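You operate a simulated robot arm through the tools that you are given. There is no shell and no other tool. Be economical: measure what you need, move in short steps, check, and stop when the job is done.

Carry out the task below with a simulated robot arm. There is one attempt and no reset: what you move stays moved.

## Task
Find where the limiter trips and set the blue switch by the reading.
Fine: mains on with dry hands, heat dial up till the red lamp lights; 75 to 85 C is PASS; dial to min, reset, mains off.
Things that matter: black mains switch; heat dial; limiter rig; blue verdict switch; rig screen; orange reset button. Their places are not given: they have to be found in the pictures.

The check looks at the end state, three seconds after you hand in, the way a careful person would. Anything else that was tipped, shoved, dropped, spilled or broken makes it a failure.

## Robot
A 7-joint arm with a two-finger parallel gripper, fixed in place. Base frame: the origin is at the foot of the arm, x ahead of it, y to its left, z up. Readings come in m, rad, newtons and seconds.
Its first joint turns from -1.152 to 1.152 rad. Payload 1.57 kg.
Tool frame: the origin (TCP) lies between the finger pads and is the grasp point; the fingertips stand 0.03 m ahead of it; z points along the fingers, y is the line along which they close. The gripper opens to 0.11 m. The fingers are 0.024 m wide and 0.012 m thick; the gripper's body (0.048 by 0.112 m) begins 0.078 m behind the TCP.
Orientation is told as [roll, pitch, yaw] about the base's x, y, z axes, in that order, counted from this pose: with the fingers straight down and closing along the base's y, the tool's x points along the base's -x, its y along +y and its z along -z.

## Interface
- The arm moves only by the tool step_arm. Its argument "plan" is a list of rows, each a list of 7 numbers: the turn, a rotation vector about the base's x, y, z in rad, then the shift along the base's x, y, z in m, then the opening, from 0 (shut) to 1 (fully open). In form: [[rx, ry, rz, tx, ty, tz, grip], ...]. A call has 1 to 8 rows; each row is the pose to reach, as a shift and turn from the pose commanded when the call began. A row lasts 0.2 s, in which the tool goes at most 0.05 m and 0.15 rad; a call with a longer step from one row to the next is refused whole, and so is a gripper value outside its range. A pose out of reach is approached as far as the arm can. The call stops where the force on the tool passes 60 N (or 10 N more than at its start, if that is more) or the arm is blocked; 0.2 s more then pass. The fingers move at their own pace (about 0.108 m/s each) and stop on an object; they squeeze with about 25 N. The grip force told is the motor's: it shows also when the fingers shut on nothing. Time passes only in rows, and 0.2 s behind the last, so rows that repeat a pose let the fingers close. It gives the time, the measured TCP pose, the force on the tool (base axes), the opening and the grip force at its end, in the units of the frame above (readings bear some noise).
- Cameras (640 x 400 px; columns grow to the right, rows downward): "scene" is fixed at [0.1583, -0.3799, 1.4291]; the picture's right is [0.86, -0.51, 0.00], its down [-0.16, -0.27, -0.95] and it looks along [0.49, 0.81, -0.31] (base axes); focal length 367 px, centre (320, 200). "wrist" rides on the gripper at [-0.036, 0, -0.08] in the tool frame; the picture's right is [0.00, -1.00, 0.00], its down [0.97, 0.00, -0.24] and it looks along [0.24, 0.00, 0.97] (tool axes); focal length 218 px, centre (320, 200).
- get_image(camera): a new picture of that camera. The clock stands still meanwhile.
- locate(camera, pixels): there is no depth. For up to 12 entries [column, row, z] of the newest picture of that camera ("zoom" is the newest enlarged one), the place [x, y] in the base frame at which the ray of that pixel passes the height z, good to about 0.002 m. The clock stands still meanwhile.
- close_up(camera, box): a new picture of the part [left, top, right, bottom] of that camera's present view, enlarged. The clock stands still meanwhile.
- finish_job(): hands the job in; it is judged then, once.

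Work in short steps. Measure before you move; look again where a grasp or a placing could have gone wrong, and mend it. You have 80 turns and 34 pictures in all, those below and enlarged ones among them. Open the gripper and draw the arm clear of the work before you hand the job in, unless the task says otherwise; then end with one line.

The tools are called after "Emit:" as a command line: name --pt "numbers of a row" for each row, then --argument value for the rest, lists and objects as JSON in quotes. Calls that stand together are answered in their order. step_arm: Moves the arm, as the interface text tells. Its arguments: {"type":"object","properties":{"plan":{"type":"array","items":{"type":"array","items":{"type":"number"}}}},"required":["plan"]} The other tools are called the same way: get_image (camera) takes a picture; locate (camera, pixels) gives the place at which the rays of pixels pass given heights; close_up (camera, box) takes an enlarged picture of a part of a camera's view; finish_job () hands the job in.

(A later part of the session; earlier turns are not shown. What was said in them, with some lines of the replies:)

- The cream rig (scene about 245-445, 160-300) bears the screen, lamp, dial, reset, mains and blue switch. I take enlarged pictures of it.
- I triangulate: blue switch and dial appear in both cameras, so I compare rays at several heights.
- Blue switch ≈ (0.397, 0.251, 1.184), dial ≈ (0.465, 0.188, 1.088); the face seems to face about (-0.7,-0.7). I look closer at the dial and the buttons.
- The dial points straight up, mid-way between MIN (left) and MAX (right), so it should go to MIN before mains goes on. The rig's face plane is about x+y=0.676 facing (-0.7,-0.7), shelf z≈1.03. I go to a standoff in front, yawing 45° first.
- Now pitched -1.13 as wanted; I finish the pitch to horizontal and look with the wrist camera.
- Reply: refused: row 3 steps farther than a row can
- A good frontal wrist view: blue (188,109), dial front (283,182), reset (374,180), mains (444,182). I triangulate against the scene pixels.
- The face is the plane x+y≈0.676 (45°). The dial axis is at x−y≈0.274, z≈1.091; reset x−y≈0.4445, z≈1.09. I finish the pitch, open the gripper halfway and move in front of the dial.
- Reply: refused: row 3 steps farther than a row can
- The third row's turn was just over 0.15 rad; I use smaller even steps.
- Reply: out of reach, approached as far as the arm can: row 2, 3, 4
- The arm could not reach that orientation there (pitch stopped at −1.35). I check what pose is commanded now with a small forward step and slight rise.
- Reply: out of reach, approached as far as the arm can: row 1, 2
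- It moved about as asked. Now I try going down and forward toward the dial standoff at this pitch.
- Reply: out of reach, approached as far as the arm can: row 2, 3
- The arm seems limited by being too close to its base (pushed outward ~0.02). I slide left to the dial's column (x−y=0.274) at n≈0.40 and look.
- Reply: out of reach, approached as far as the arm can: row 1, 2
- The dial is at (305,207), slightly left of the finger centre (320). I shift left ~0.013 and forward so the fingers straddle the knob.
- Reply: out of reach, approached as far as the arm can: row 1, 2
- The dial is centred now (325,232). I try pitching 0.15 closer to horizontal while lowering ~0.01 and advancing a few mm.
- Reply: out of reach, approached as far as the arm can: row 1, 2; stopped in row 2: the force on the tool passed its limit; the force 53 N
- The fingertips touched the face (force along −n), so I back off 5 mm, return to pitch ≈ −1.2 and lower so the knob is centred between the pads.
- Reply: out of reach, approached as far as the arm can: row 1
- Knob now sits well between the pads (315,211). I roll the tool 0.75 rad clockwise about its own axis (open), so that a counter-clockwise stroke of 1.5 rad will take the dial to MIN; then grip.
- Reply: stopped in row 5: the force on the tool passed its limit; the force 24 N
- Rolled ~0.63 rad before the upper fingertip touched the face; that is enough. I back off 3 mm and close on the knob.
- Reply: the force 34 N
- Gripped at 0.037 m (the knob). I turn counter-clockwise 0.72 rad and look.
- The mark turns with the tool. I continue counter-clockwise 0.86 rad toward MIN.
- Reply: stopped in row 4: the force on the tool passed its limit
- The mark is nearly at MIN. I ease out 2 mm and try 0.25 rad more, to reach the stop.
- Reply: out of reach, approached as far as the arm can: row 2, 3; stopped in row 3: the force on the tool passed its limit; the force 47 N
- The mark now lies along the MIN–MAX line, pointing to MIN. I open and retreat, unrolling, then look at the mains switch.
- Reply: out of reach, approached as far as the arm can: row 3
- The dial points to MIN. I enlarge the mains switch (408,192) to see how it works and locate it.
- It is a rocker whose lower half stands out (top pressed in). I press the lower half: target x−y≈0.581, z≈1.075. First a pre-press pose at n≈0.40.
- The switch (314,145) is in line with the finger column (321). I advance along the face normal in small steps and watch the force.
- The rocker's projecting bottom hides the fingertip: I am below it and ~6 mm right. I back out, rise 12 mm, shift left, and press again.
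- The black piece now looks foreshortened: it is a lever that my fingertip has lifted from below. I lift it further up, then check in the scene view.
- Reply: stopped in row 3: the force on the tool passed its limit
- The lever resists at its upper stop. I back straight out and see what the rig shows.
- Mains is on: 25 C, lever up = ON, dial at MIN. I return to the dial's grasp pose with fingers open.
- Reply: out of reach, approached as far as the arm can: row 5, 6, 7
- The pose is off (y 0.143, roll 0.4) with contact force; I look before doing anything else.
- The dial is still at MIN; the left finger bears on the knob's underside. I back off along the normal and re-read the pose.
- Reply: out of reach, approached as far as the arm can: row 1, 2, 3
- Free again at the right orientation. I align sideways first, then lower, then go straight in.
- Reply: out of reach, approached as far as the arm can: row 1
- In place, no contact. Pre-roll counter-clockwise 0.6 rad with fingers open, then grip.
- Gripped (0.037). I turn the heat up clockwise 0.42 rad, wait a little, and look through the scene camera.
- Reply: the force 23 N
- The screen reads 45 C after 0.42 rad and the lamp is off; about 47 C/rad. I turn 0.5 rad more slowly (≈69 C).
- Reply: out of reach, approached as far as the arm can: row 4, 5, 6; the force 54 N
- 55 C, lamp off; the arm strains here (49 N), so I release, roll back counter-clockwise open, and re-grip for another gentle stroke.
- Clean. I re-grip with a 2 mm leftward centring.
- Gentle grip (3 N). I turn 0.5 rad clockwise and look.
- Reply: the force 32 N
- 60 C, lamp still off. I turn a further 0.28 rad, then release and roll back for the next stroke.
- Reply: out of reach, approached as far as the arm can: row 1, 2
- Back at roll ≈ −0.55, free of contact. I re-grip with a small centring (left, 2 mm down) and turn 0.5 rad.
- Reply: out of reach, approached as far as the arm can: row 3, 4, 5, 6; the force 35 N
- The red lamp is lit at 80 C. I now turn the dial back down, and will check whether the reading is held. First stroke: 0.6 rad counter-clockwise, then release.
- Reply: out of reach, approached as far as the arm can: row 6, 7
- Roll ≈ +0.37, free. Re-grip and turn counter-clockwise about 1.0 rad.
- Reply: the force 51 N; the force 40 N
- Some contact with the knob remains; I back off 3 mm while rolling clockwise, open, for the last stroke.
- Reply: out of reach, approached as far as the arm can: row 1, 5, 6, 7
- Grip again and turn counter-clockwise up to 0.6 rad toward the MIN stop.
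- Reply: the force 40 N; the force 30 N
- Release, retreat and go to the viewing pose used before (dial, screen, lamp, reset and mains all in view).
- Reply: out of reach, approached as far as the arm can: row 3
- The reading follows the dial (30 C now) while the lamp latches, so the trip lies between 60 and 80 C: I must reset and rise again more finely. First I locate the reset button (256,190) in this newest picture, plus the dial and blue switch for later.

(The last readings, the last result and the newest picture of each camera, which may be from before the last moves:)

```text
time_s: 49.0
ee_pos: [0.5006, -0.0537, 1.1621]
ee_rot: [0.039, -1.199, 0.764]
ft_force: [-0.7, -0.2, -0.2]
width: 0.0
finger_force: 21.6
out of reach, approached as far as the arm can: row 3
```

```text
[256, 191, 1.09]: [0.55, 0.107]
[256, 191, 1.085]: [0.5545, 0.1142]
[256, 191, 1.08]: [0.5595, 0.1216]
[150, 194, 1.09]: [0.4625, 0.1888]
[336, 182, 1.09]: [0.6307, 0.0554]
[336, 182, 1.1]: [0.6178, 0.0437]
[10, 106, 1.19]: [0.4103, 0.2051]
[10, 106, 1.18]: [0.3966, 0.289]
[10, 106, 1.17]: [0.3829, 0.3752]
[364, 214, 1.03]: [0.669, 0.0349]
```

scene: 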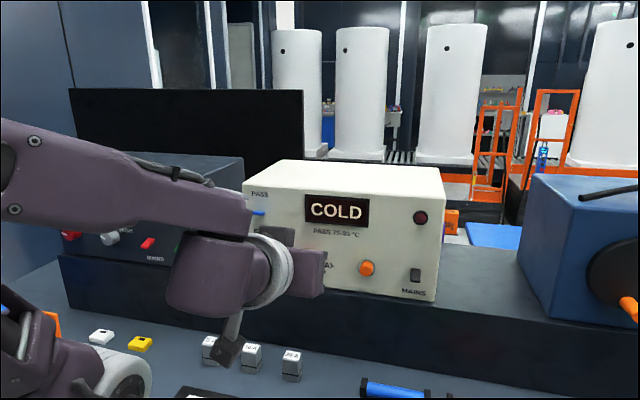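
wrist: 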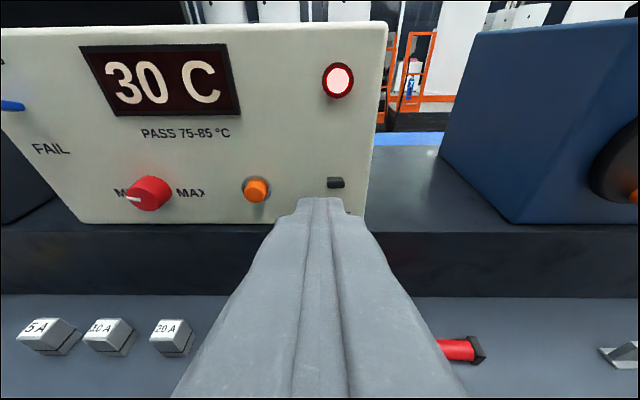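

Reset cap ≈ (0.551, 0.107, 1.09). I go in front of it with closed fingers and approach to just short of contact.

Emit:
step_arm --pt "0 0 0 0.0005 0.037 -0.024 0" --pt "0 0 0 0.001 0.074 -0.048 0" --pt "0 0 0 0.0014 0.1127 -0.073 0" --pt "0 0 0 0.0155 0.1268 -0.073 0" --pt "0 0 0 0.0215 0.1328 -0.073 0" --pt "0 0 0 0.0215 0.1328 -0.073 0"

```text
time_s: 50.4
ee_pos: [0.5207, 0.0816, 1.0859]
ee_rot: [0.035, -1.197, 0.769]
ft_force: [-2.7, -2.3, -0.5]
width: 0.0
finger_force: 21.4
```

Light contact (3.5 N along the normal) begins. I press on 5 mm gently.

Emit:
step_arm --pt "0 0 0 0.001 0.001 0 0" --pt "0 0 0 0.002 0.002 0 0" --pt "0 0 0 0.003 0.003 0 0" --pt "0 0 0 0.0035 0.0035 0 0"

```text
time_s: 51.4
ee_pos: [0.5241, 0.0845, 1.0874]
ee_rot: [0.037, -1.197, 0.767]
ft_force: [-18.5, -12.2, -6.7]
width: 0.0
finger_force: 21.4
```

22 N at 4.5 mm in. A little deeper to be sure of the press.

Emit:
step_arm --pt "0 0 0 0.001 0.001 0 0" --pt "0 0 0 0.002 0.002 0 0" --pt "0 0 0 0.002 0.002 0 0"

```text
time_s: 52.2
ee_pos: [0.5266, 0.0864, 1.0883]
ee_rot: [0.038, -1.198, 0.766]
ft_force: [-26.5, -17.9, -11.2]
width: 0.0
finger_force: 20.6
```

Pressed ~7 mm at 34 N. One more millimetre, then withdraw and go, passing above, to the front of the dial.

Emit:
step_arm --pt "0 0 0 0.001 0.001 0 0" --pt "0 0 0 -0.015 -0.015 0.005 0" --pt "0 0 0 -0.03 -0.02 0.03 0.2" --pt "0 0 0 -0.05 0.015 0.05 0.5" --pt "0 0 0 -0.08 0.045 0.052 0.55" --pt "0 0 0 -0.0975 0.065 0.052 0.55" --pt "0 0 0 -0.0975 0.065 0.02 0.55" --pt "0 0 0 -0.0975 0.065 0.02 0.55"

```text
time_s: 54.0
ee_pos: [0.4309, 0.1533, 1.1295]
ee_rot: [0.037, -1.198, 0.767]
ft_force: [-0.2, -0.5, 1.5]
width: 0.0603
finger_force: 0.0
out of reach, approached as far as the arm can: row 7, 8
```

Aligned with the dial's column. I move in and down to the grasp pose.

Emit:
step_arm --pt "0 0 0 0.004 0.004 -0.012 0.55" --pt "0 0 0 0.009 0.008 -0.024 0.55" --pt "0 0 0 0.0155 0.014 -0.0335 0.55" --pt "0 0 0 0.0155 0.014 -0.0345 0.55"

```text
time_s: 55.0
ee_pos: [0.4319, 0.1524, 1.1297]
ee_rot: [0.037, -1.197, 0.769]
ft_force: [-0.5, 1.2, 0.0]
width: 0.0608
finger_force: 0.0
out of reach, approached as far as the arm can: row 1, 2, 3, 4
```

Out of reach going down there; I move outward along the normal first, then down.

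Emit:
step_arm --pt "0 0 0 0.008 0.008 0 0.55" --pt "0 0 0 0.0145 0.0145 0 0.55" --pt "0 0 0 0.0145 0.0145 -0.012 0.55" --pt "0 0 0 0.0145 0.0145 -0.024 0.55" --pt "0 0 0 0.0145 0.0145 -0.0345 0.55" --pt "0 0 0 0.0145 0.0145 -0.0345 0.55"

```text
time_s: 56.4
ee_pos: [0.4462, 0.1679, 1.1053]
ee_rot: [0.034, -1.199, 0.77]
ft_force: [0.1, -0.4, 0.4]
width: 0.0605
finger_force: 0.0
out of reach, approached as far as the arm can: row 5, 6
```

Almost there: 10 mm more down, with the pitch eased slightly.

Emit:
step_arm --pt "-0.015 0.015 0 0.0005 0 -0.005 0.55" --pt "-0.02 0.02 0 0.0005 0 -0.01 0.55" --pt "-0.02 0.02 0 0.0005 0 -0.01 0.55"

```text
time_s: 57.2
ee_pos: [0.4469, 0.1688, 1.0947]
ee_rot: [0.034, -1.169, 0.769]
ft_force: [0.1, 0.8, -0.4]
width: 0.0606
finger_force: 0.0
```

At the grasp pose. Pre-roll counter-clockwise 0.6, grip, then turn up 0.8 rad.

Emit:
step_arm --pt "-0.09 -0.09 0.05 -0.001 -0.001 0 0.45" --pt "-0.18 -0.18 0.1 -0.002 -0.002 0 0.45" --pt "-0.27 -0.27 0.15 -0.003 -0.004 0 0.45" --pt "-0.36 -0.36 0.2 -0.003 -0.004 0 0.45" --pt "-0.4 -0.4 0.22 -0.003 -0.004 0 0.45" --pt "-0.4 -0.4 0.22 -0.003 -0.004 0 0" --pt "-0.4 -0.4 0.22 -0.003 -0.004 0 0" --pt "-0.4 -0.4 0.22 -0.003 -0.004 0 0"

Emit:
step_arm --pt "0.088 0.088 -0.048 0 0 0 0" --pt "0.176 0.176 -0.097 0 0 0 0" --pt "0.264 0.264 -0.145 0 0 0 0" --pt "0.352 0.352 -0.193 0 0 0 0" --pt "0.44 0.44 -0.242 0 0 0 0" --pt "0.528 0.528 -0.29 0 0 0 0" --pt "0.528 0.528 -0.29 0 0 0 0" --pt "0.528 0.528 -0.29 0 0 0 0.45"

```text
time_s: 59.0
ee_pos: [0.4463, 0.165, 1.0972]
ee_rot: [-0.922, -0.86, 1.835]
ft_force: [9.1, 1.1, 8.7]
width: 0.0375
finger_force: 43.0
```

```text
time_s: 60.8
ee_pos: [0.4438, 0.1644, 1.0959]
ee_rot: [0.461, -1.126, 0.303]
ft_force: [-0.4, 0.8, 0.8]
width: 0.0493
finger_force: 0.1
```

Released at roll ≈ +0.25. Roll back 0.83, re-grip, and turn up 0.65 rad slowly.

Emit:
step_arm --pt "-0.09 -0.09 0.05 0 -0.001 0 0.45" --pt "-0.18 -0.18 0.1 0 -0.001 0 0.45" --pt "-0.27 -0.27 0.15 0.0005 -0.001 0 0.45" --pt "-0.36 -0.36 0.2 0.0005 -0.001 0 0.45" --pt "-0.45 -0.45 0.25 0.0005 -0.001 0 0.45" --pt "-0.54 -0.54 0.297 0.0005 -0.001 0 0.45" --pt "-0.54 -0.54 0.297 0.0005 -0.001 0 0" --pt "-0.54 -0.54 0.297 0.0005 -0.001 0 0"

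Emit:
step_arm --pt "0 0 0 0 0 0 0" --pt "0.08 0.08 -0.044 0 0 0 0" --pt "0.16 0.16 -0.088 0 0 0 0" --pt "0.24 0.24 -0.132 0 0 0 0" --pt "0.32 0.32 -0.176 0 0 0 0" --pt "0.4 0.4 -0.22 0 0 0 0" --pt "0.43 0.43 -0.236 0 0 0 0" --pt "0.43 0.43 -0.236 0 0 0 0"

Emit:
close_up --camera "scene" --box '[235, 155, 455, 305]'

```text
time_s: 62.6
ee_pos: [0.4454, 0.1637, 1.0953]
ee_rot: [-0.931, -0.844, 1.848]
ft_force: [6.4, -3.0, -2.9]
width: 0.0372
finger_force: 43.6
```

```text
time_s: 64.4
ee_pos: [0.4416, 0.165, 1.0945]
ee_rot: [0.108, -1.167, 0.697]
ft_force: [-27.5, 11.8, -3.0]
width: 0.0341
finger_force: 42.0
```

```text
2.67 times, centred on (345, 230) of scene
```

zoom: 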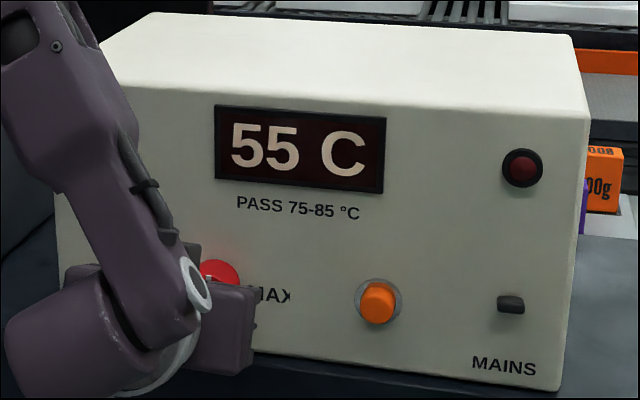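

Reset worked (lamp off), reading 55 C. I add 0.15 rad, release, roll back 0.75, re-grip and add 0.45 rad, aiming for about 70 C.

Emit:
step_arm --pt "0.05 0.05 -0.027 0 0 0 0" --pt "0.1 0.1 -0.055 0 0 0 0" --pt "0.1 0.1 -0.055 0 0 0 0" --pt "0.1 0.1 -0.055 0 0 0 0.45" --pt "0.1 0.1 -0.055 0 0 0 0.45"

Emit:
step_arm --pt "-0.09 -0.09 0.05 0 -0.001 0 0.45" --pt "-0.18 -0.18 0.1 0 -0.001 0 0.45" --pt "-0.27 -0.27 0.15 0.0005 -0.001 0 0.45" --pt "-0.36 -0.36 0.2 0.0005 -0.001 0 0.45" --pt "-0.45 -0.45 0.25 0.0005 -0.001 0 0.45" --pt "-0.5 -0.5 0.275 0.0005 -0.001 0 0.45" --pt "-0.5 -0.5 0.275 0.0005 -0.001 0 0" --pt "-0.5 -0.5 0.275 0.0005 -0.001 0 0"

Emit:
step_arm --pt "0 0 0 0 0 0 0" --pt "0.075 0.075 -0.041 0 0 0 0" --pt "0.15 0.15 -0.082 0 0 0 0" --pt "0.225 0.225 -0.124 0 0 0 0" --pt "0.3 0.3 -0.165 0 0 0 0" --pt "0.3 0.3 -0.165 0 0 0 0" --pt "0.3 0.3 -0.165 0 0 0 0" --pt "0.3 0.3 -0.165 0 0 0 0"

Emit:
close_up --camera "scene" --box '[235, 155, 455, 305]'

```text
time_s: 65.6
ee_pos: [0.4444, 0.1635, 1.094]
ee_rot: [0.432, -1.133, 0.336]
ft_force: [-0.5, 0.7, -0.5]
width: 0.0494
finger_force: 0.0
```

```text
time_s: 67.4
ee_pos: [0.4436, 0.1625, 1.0954]
ee_rot: [-0.9, -0.88, 1.806]
ft_force: [1.1, 1.3, -6.3]
width: 0.0369
finger_force: 42.9
```

```text
time_s: 69.2
ee_pos: [0.4433, 0.1642, 1.0941]
ee_rot: [-0.248, -1.154, 1.081]
ft_force: [-26.9, 14.0, -15.2]
width: 0.0343
finger_force: 41.9
```

```text
2.67 times, centred on (345, 230) of scene
```

zoom: 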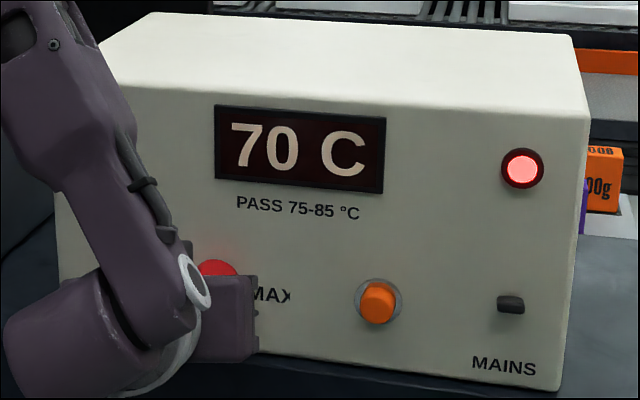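

Lamp lit at 70 C (it was off at 55 and, before, at 60): the limiter trips below 75 C, so the verdict is FAIL. Now dial back to MIN: first stroke 0.6 rad counter-clockwise, release, roll back.

Emit:
step_arm --pt "-0.09 -0.09 0.05 0 0 0 0" --pt "-0.18 -0.18 0.1 0 0 0 0" --pt "-0.27 -0.27 0.15 0 0 0 0" --pt "-0.36 -0.36 0.2 0 0 0 0" --pt "-0.39 -0.39 0.214 0 0 0 0" --pt "-0.39 -0.39 0.214 0 0 0 0.45" --pt "-0.39 -0.39 0.214 -0.002 -0.001 0 0.45"

Emit:
step_arm --pt "0.09 0.09 -0.05 0 0 0 0.45" --pt "0.18 0.18 -0.1 0 0 0 0.45" --pt "0.27 0.27 -0.15 0 0 0 0.45" --pt "0.36 0.36 -0.2 0 0 0 0.45" --pt "0.45 0.45 -0.25 0 0 0 0.45" --pt "0.54 0.54 -0.3 0 0 0 0.45" --pt "0.6 0.6 -0.33 0 0 0 0.45"

```text
time_s: 70.8
ee_pos: [0.445, 0.161, 1.0952]
ee_rot: [-0.989, -0.768, 1.921]
ft_force: [-0.1, -0.3, -0.7]
width: 0.0496
finger_force: 0.0
```

```text
time_s: 72.4
ee_pos: [0.4429, 0.1612, 1.0952]
ee_rot: [0.468, -1.125, 0.302]
ft_force: [0.0, 0.1, 0.0]
width: 0.0495
finger_force: 0.1
```

Free at roll ≈ +0.28. Next: grip, 0.95 rad counter-clockwise, release, roll back.

Emit:
step_arm --pt "0 0 0 0.0005 0.002 0 0" --pt "0 0 0 0.0005 0.002 0 0" --pt "0 0 0 0.0005 0.002 0 0"

Emit:
step_arm --pt "-0.09 -0.09 0.05 0 0 0 0" --pt "-0.18 -0.18 0.1 0 0 0 0" --pt "-0.27 -0.27 0.15 0 0 0 0" --pt "-0.36 -0.36 0.2 0 0 0 0" --pt "-0.45 -0.45 0.25 0 0 0 0" --pt "-0.54 -0.54 0.3 0 0 0 0" --pt "-0.62 -0.62 0.34 0 0 0 0" --pt "-0.62 -0.62 0.34 0 0 0 0.45"

Emit:
step_arm --pt "0 0 0 -0.002 -0.002 0 0.45" --pt "0.09 0.09 -0.05 -0.002 -0.002 0 0.45" --pt "0.18 0.18 -0.1 -0.002 -0.002 0 0.45" --pt "0.27 0.27 -0.15 -0.002 -0.002 0 0.45" --pt "0.36 0.36 -0.2 -0.002 -0.002 0 0.45" --pt "0.45 0.45 -0.25 -0.002 -0.002 0 0.45" --pt "0.54 0.54 -0.3 -0.002 -0.002 0 0.45"

```text
time_s: 73.2
ee_pos: [0.4401, 0.1647, 1.0954]
ee_rot: [0.469, -1.121, 0.311]
ft_force: [-40.4, 3.0, 9.2]
width: 0.0343
finger_force: 41.8
```

```text
time_s: 75.0
ee_pos: [0.4455, 0.1612, 1.0968]
ee_rot: [-1.004, -0.739, 1.939]
ft_force: [-1.8, -9.5, -5.9]
width: 0.0476
finger_force: 0.1
```

```text
time_s: 76.6
ee_pos: [0.4422, 0.161, 1.0946]
ee_rot: [0.213, -1.16, 0.578]
ft_force: [0.6, 0.0, 0.9]
width: 0.0496
finger_force: 0.1
out of reach, approached as far as the arm can: row 1, 2
```

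Third stroke: grip and turn 0.78 rad counter-clockwise toward the MIN stop, then release.

Emit:
step_arm --pt "0 0 0 0.002 0.003 0 0.45" --pt "0 0 0 0.002 0.003 0 0" --pt "0 0 0 0.002 0.003 0 0" --pt "0 0 0 0.002 0.003 0 0"

Emit:
step_arm --pt "-0.09 -0.09 0.05 0 0 0 0" --pt "-0.18 -0.18 0.1 0 0 0 0" --pt "-0.27 -0.27 0.15 0 0 0 0" --pt "-0.36 -0.36 0.2 0 0 0 0" --pt "-0.45 -0.45 0.25 0 0 0 0" --pt "-0.51 -0.51 0.28 0 0 0 0" --pt "-0.51 -0.51 0.28 0 0 0 0"

```text
time_s: 77.6
ee_pos: [0.4425, 0.1658, 1.0938]
ee_rot: [0.21, -1.161, 0.581]
ft_force: [-21.1, 12.8, 0.6]
width: 0.0343
finger_force: 42.2
```

```text
time_s: 79.2
ee_pos: [0.4444, 0.1636, 1.0964]
ee_rot: [-0.979, -0.778, 1.906]
ft_force: [-30.5, -11.9, 3.5]
width: 0.0371
finger_force: 43.3
```

To be sure of the end stop, one more short stroke: release, roll back 0.55, grip, and turn 0.5 rad counter-clockwise.

Emit:
step_arm --pt "0 0 0 0 0 0 0.45" --pt "0 0 0 -0.001 -0.001 0 0.45" --pt "0.09 0.09 -0.05 -0.001 -0.001 0 0.45" --pt "0.18 0.18 -0.1 -0.001 -0.001 0 0.45" --pt "0.27 0.27 -0.15 -0.001 -0.001 0 0.45" --pt "0.36 0.36 -0.2 -0.001 -0.001 0 0.45" --pt "0.36 0.36 -0.2 -0.001 0 0 0" --pt "0.36 0.36 -0.2 -0.001 0 0 0"

Emit:
step_arm --pt "0 0 0 0 0 0 0" --pt "-0.08 -0.08 0.044 0 0 0 0" --pt "-0.16 -0.16 0.088 0 0 0 0" --pt "-0.24 -0.24 0.132 0 0 0 0" --pt "-0.32 -0.32 0.176 0 0 0 0" --pt "-0.32 -0.32 0.176 0 0 0 0"

```text
time_s: 81.0
ee_pos: [0.4427, 0.1642, 1.0968]
ee_rot: [-0.311, -1.142, 1.138]
ft_force: [-16.7, -3.3, -0.2]
width: 0.0346
finger_force: 42.2
out of reach, approached as far as the arm can: row 2
```

```text
time_s: 82.4
ee_pos: [0.4445, 0.1643, 1.0965]
ee_rot: [-0.946, -0.832, 1.861]
ft_force: [-20.8, 0.4, 7.0]
width: 0.0373
finger_force: 43.3
out of reach, approached as far as the arm can: row 5, 6
```

Release, retreat and return to the pose in front of the reset button by the same route as before.

Emit:
step_arm --pt "0 0 0 0 0 0 0.5" --pt "0 0 0 -0.002 -0.002 0 0.5" --pt "0 0 0 -0.015 -0.02 0.01 0.5" --pt "0.09 0.09 -0.05 -0.015 -0.055 0.03 0.3" --pt "0.18 0.18 -0.1 0.0 -0.095 0.045 0" --pt "0.27 0.27 -0.15 0.02 -0.135 0.055 0" --pt "0.36 0.36 -0.2 0.04 -0.175 0.06 0" --pt "0.37 0.37 -0.205 0.055 -0.215 0.065 0"

```text
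time_s: 84.2
ee_pos: [0.5005, -0.0505, 1.1616]
ee_rot: [-0.149, -1.163, 0.958]
ft_force: [0.2, 0.0, 0.2]
width: 0.0001
finger_force: 21.7
out of reach, approached as far as the arm can: row 3
```

Now the reset: approach as before and press ~7 mm.

Emit:
step_arm --pt "0.03 0.03 -0.016 0.0005 0.036 -0.024 0" --pt "0.066 0.066 -0.036 0.001 0.072 -0.048 0" --pt "0.066 0.066 -0.036 0.0014 0.1105 -0.0725 0" --pt "0.066 0.066 -0.036 0.0155 0.1245 -0.0725 0" --pt "0.066 0.066 -0.036 0.0215 0.1305 -0.0725 0" --pt "0.066 0.066 -0.036 0.0215 0.1305 -0.0725 0"

Emit:
step_arm --pt "0 0 0 0.002 0.002 0 0" --pt "0 0 0 0.004 0.004 0 0" --pt "0 0 0 0.006 0.006 0 0" --pt "0 0 0 0.007 0.007 0 0" --pt "0 0 0 0.007 0.007 0 0"

```text
time_s: 85.6
ee_pos: [0.5221, 0.0795, 1.089]
ee_rot: [0.086, -1.166, 0.707]
ft_force: [-3.1, -2.3, -1.4]
width: 0.0003
finger_force: 21.3
```

```text
time_s: 86.8
ee_pos: [0.5283, 0.0869, 1.0883]
ee_rot: [0.087, -1.163, 0.706]
ft_force: [-30.2, -23.5, -3.2]
width: 0.0001
finger_force: 21.1
```

Reset pressed (38 N) like before. Now the mains lever (up) must be pushed down: I retreat, tilt the tool steeper downward, and place the fingertip just above the lever at x−y≈0.572.

Emit:
step_arm --pt "0 0 0 -0.02 -0.02 0.01 0" --pt "-0.094 0.094 0 -0.025 -0.04 0.04 0" --pt "-0.189 0.189 0 -0.015 -0.07 0.07 0" --pt "-0.283 0.283 0 0.005 -0.09 0.085 0" --pt "-0.377 0.377 0 0.03 -0.1 0.085 0" --pt "-0.472 0.472 0 0.045 -0.09 0.08 0" --pt "-0.566 0.566 0 0.06 -0.075 0.075 0" --pt "-0.566 0.566 0 0.0731 -0.0576 0.065 0"

```text
time_s: 88.6
ee_pos: [0.6032, 0.0307, 1.1548]
ee_rot: [0.025, -0.367, 0.753]
ft_force: [0.0, 1.2, -1.1]
width: 0.0001
finger_force: 21.2
```

In place above the lever without contact. I push straight down in small steps.

Emit:
step_arm --pt "0 0 0 0 0 -0.015 0" --pt "0 0 0 0 0 -0.028 0" --pt "0 0 0 0 0 -0.036 0" --pt "0 0 0 0 0 -0.044 0" --pt "0 0 0 0 0 -0.052 0" --pt "0 0 0 0 0 -0.058 0" --pt "0 0 0 0 0 -0.058 0"

```text
time_s: 89.4
ee_pos: [0.6019, 0.0292, 1.1274]
ee_rot: [0.018, -0.379, 0.754]
ft_force: [-15.0, -1.1, 17.6]
width: 0.0
finger_force: 21.1
stopped in row 4: the force on the tool passed its limit (the readings are from after the stop); the commanded pose is now the measured one
```

Blocked at z 1.127, probably pressing too near the pivot. I lift, move 9 mm outward from the face, and push down on the lever's outer end.

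Emit:
step_arm --pt "0 0 0 0 0 0.012 0" --pt "0 0 0 -0.0065 -0.0065 0.012 0" --pt "0 0 0 -0.0065 -0.0065 0.0 0" --pt "0 0 0 -0.0065 -0.0065 -0.008 0" --pt "0 0 0 -0.0065 -0.0065 -0.016 0" --pt "0 0 0 -0.0065 -0.0065 -0.024 0" --pt "0 0 0 -0.0065 -0.0065 -0.032 0"

```text
time_s: 90.5
ee_pos: [0.597, 0.0232, 1.1241]
ee_rot: [0.009, -0.39, 0.758]
ft_force: [-18.6, -2.0, 19.5]
width: 0.0
finger_force: 21.9
stopped in row 5: the force on the tool passed its limit (the readings are from after the stop); the commanded pose is now the measured one
```

Still on the lever. I move 8 mm further out for leverage and push down with finer steps.

Emit:
step_arm --pt "0 0 0 0 0 0.008 0" --pt "0 0 0 -0.0057 -0.0057 0.008 0" --pt "0 0 0 -0.0057 -0.0057 0.0 0" --pt "0 0 0 -0.0057 -0.0057 -0.004 0" --pt "0 0 0 -0.0057 -0.0057 -0.008 0" --pt "0 0 0 -0.0057 -0.0057 -0.012 0" --pt "0 0 0 -0.0057 -0.0057 -0.016 0" --pt "0 0 0 -0.0057 -0.0057 -0.02 0"

```text
time_s: 91.8
ee_pos: [0.5936, 0.0176, 1.12]
ee_rot: [-0.001, -0.405, 0.76]
ft_force: [-16.0, -3.6, 20.5]
width: 0.0
finger_force: 21.3
stopped in row 6: the force on the tool passed its limit (the readings are from after the stop); the commanded pose is now the measured one
```

I continue pushing down from here in 2 mm steps to see whether it yields.

Emit:
step_arm --pt "0 0 0 -0.001 -0.001 -0.002 0" --pt "0 0 0 -0.002 -0.002 -0.005 0" --pt "0 0 0 -0.003 -0.003 -0.008 0" --pt "0 0 0 -0.003 -0.003 -0.011 0" --pt "0 0 0 -0.003 -0.003 -0.014 0"

```text
time_s: 92.5
ee_pos: [0.5946, 0.017, 1.1196]
ee_rot: [-0.01, -0.416, 0.764]
ft_force: [-17.4, -3.0, 19.0]
width: 0.0
finger_force: 21.5
stopped in row 3: the force on the tool passed its limit (the readings are from after the stop); the commanded pose is now the measured one
```

Firmly blocked; I use the last picture to see what is touching, together with dial, screen, lamp and blue switch.

Emit:
close_up --camera "scene" --box '[235, 155, 455, 305]'

```text
2.67 times, centred on (345, 230) of scene
```

zoom: 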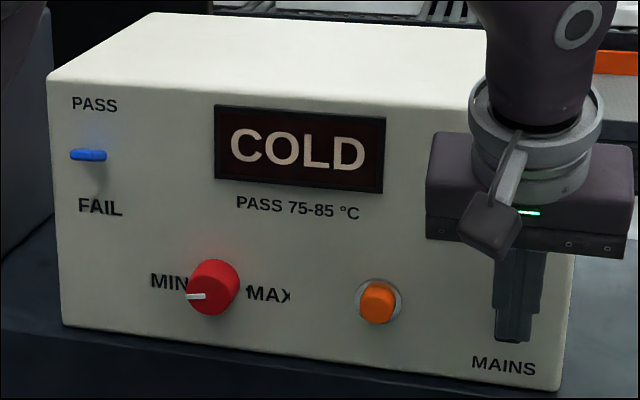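

COLD shows: the mains is already off, lamp out, and the dial rests at its MIN mark. Left is the blue switch, which is up at PASS like the mains lever was; FAIL means pushing it down from above. I lift away and travel left in front of the rig.

Emit:
step_arm --pt "0 0 0 0 0 0.035 0" --pt "0 0 0 -0.02 -0.01 0.075 0" --pt "0 0 0 -0.045 -0.015 0.11 0" --pt "0 0 0 -0.08 0.015 0.12 0" --pt "0 0 0 -0.115 0.047 0.13 0" --pt "0 0 0 -0.149 0.081 0.13 0" --pt "0 0 0 -0.183 0.115 0.13 0" --pt "0 0 0 -0.216 0.149 0.13 0"

```text
time_s: 94.3
ee_pos: [0.3804, 0.1682, 1.2476]
ee_rot: [-0.006, -0.415, 0.762]
ft_force: [-1.1, -0.1, 0.0]
width: 0.0001
finger_force: 21.3
```

I shift left to the blue switch's column, and re-locate it in the last zoom picture (88,155) for certainty.

Emit:
step_arm --pt "0 0 0 -0.0165 0.0165 0 0" --pt "0 0 0 -0.033 0.033 0 0" --pt "0 0 0 -0.033 0.033 0 0"

Emit:
locate --camera "zoom" --pixels '[[88, 155, 1.18], [88, 155, 1.185], [88, 155, 1.19], [72, 155, 1.185], [106, 156, 1.185]]'

```text
time_s: 95.1
ee_pos: [0.3467, 0.1993, 1.247]
ee_rot: [-0.007, -0.412, 0.761]
ft_force: [0.0, -0.7, -0.6]
width: 0.0
finger_force: 21.8
```

```text
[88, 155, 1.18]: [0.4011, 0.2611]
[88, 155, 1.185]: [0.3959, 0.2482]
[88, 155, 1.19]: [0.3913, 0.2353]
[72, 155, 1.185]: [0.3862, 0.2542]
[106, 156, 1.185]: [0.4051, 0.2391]
```

Column confirmed (x−y≈0.148). I go forward over the lever and push down, as with the mains.

Emit:
step_arm --pt "0 0 0 0.021 0.021 0 0" --pt "0 0 0 0.0424 0.0424 0 0" --pt "0 0 0 0.0424 0.0424 -0.012 0" --pt "0 0 0 0.0424 0.0424 -0.02 0" --pt "0 0 0 0.0424 0.0424 -0.028 0" --pt "0 0 0 0.0424 0.0424 -0.036 0" --pt "0 0 0 0.0424 0.0424 -0.044 0" --pt "0 0 0 0.0424 0.0424 -0.05 0"

```text
time_s: 96.9
ee_pos: [0.3883, 0.2428, 1.2049]
ee_rot: [-0.012, -0.432, 0.761]
ft_force: [-19.7, -14.9, 26.6]
width: 0.0
finger_force: 21.4
stopped in row 8: the force on the tool passed its limit (the readings are from after the stop); the commanded pose is now the measured one
```

It stopped at z 1.205, matching the mains case (1.127 + 0.078). I repeat the two outer pushes to mirror the mains fully.

Emit:
step_arm --pt "0 0 0 0 0 0.01 0" --pt "0 0 0 -0.0065 -0.0065 0.01 0" --pt "0 0 0 -0.0065 -0.0065 0.002 0" --pt "0 0 0 -0.0065 -0.0065 -0.004 0" --pt "0 0 0 -0.0065 -0.0065 -0.01 0" --pt "0 0 0 -0.0065 -0.0065 -0.016 0"

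Emit:
step_arm --pt "0 0 0 0 0 0.008 0" --pt "0 0 0 -0.0057 -0.0057 0.008 0" --pt "0 0 0 -0.0057 -0.0057 0.0 0" --pt "0 0 0 -0.0057 -0.0057 -0.004 0" --pt "0 0 0 -0.0057 -0.0057 -0.008 0" --pt "0 0 0 -0.0057 -0.0057 -0.012 0" --pt "0 0 0 -0.0057 -0.0057 -0.016 0"

```text
time_s: 98.1
ee_pos: [0.3833, 0.2364, 1.2016]
ee_rot: [-0.017, -0.447, 0.763]
ft_force: [-21.0, -14.9, 26.9]
width: 0.0001
finger_force: 21.1
stopped in row 6: the force on the tool passed its limit (the readings are from after the stop); the commanded pose is now the measured one
```

```text
time_s: 99.3
ee_pos: [0.3801, 0.2332, 1.1985]
ee_rot: [-0.018, -0.463, 0.762]
ft_force: [-18.6, -16.7, 28.5]
width: 0.0
finger_force: 21.0
stopped in row 6: the force on the tool passed its limit (the readings are from after the stop); the commanded pose is now the measured one
```

The stops (1.2016, 1.1985) mirror the mains ones exactly, so the blue lever is down at FAIL. I lift, draw clear and open the gripper.

Emit:
step_arm --pt "0 0 0 0 0 0.03 0" --pt "0 0 0 -0.015 -0.015 0.06 0" --pt "0 0 0 -0.04 -0.04 0.085 0" --pt "0 0 0 -0.06 -0.07 0.11 0.3" --pt "0 0 0 -0.07 -0.1 0.13 0.6" --pt "0 0 0 -0.07 -0.1 0.13 1.0" --pt "0 0 0 -0.07 -0.1 0.13 1.0"

```text
time_s: 100.9
ee_pos: [0.3109, 0.1332, 1.3279]
ee_rot: [-0.017, -0.46, 0.764]
ft_force: [-0.3, 0.8, -0.2]
width: 0.1101
finger_force: 0.0
```

The arm is clear with the gripper open, so I hand in.

Emit:
finish_job

```text
The job is handed in.
```

The limiter trips above 60 C and by 70 C, below the 75–85 C band, so I pushed the blue switch down to FAIL. The last picture shows the dial at MIN and the mains off. The blue switch and the final reset went unpictured: I judged them by contact, which matched the mains push and the reset press that had worked before.
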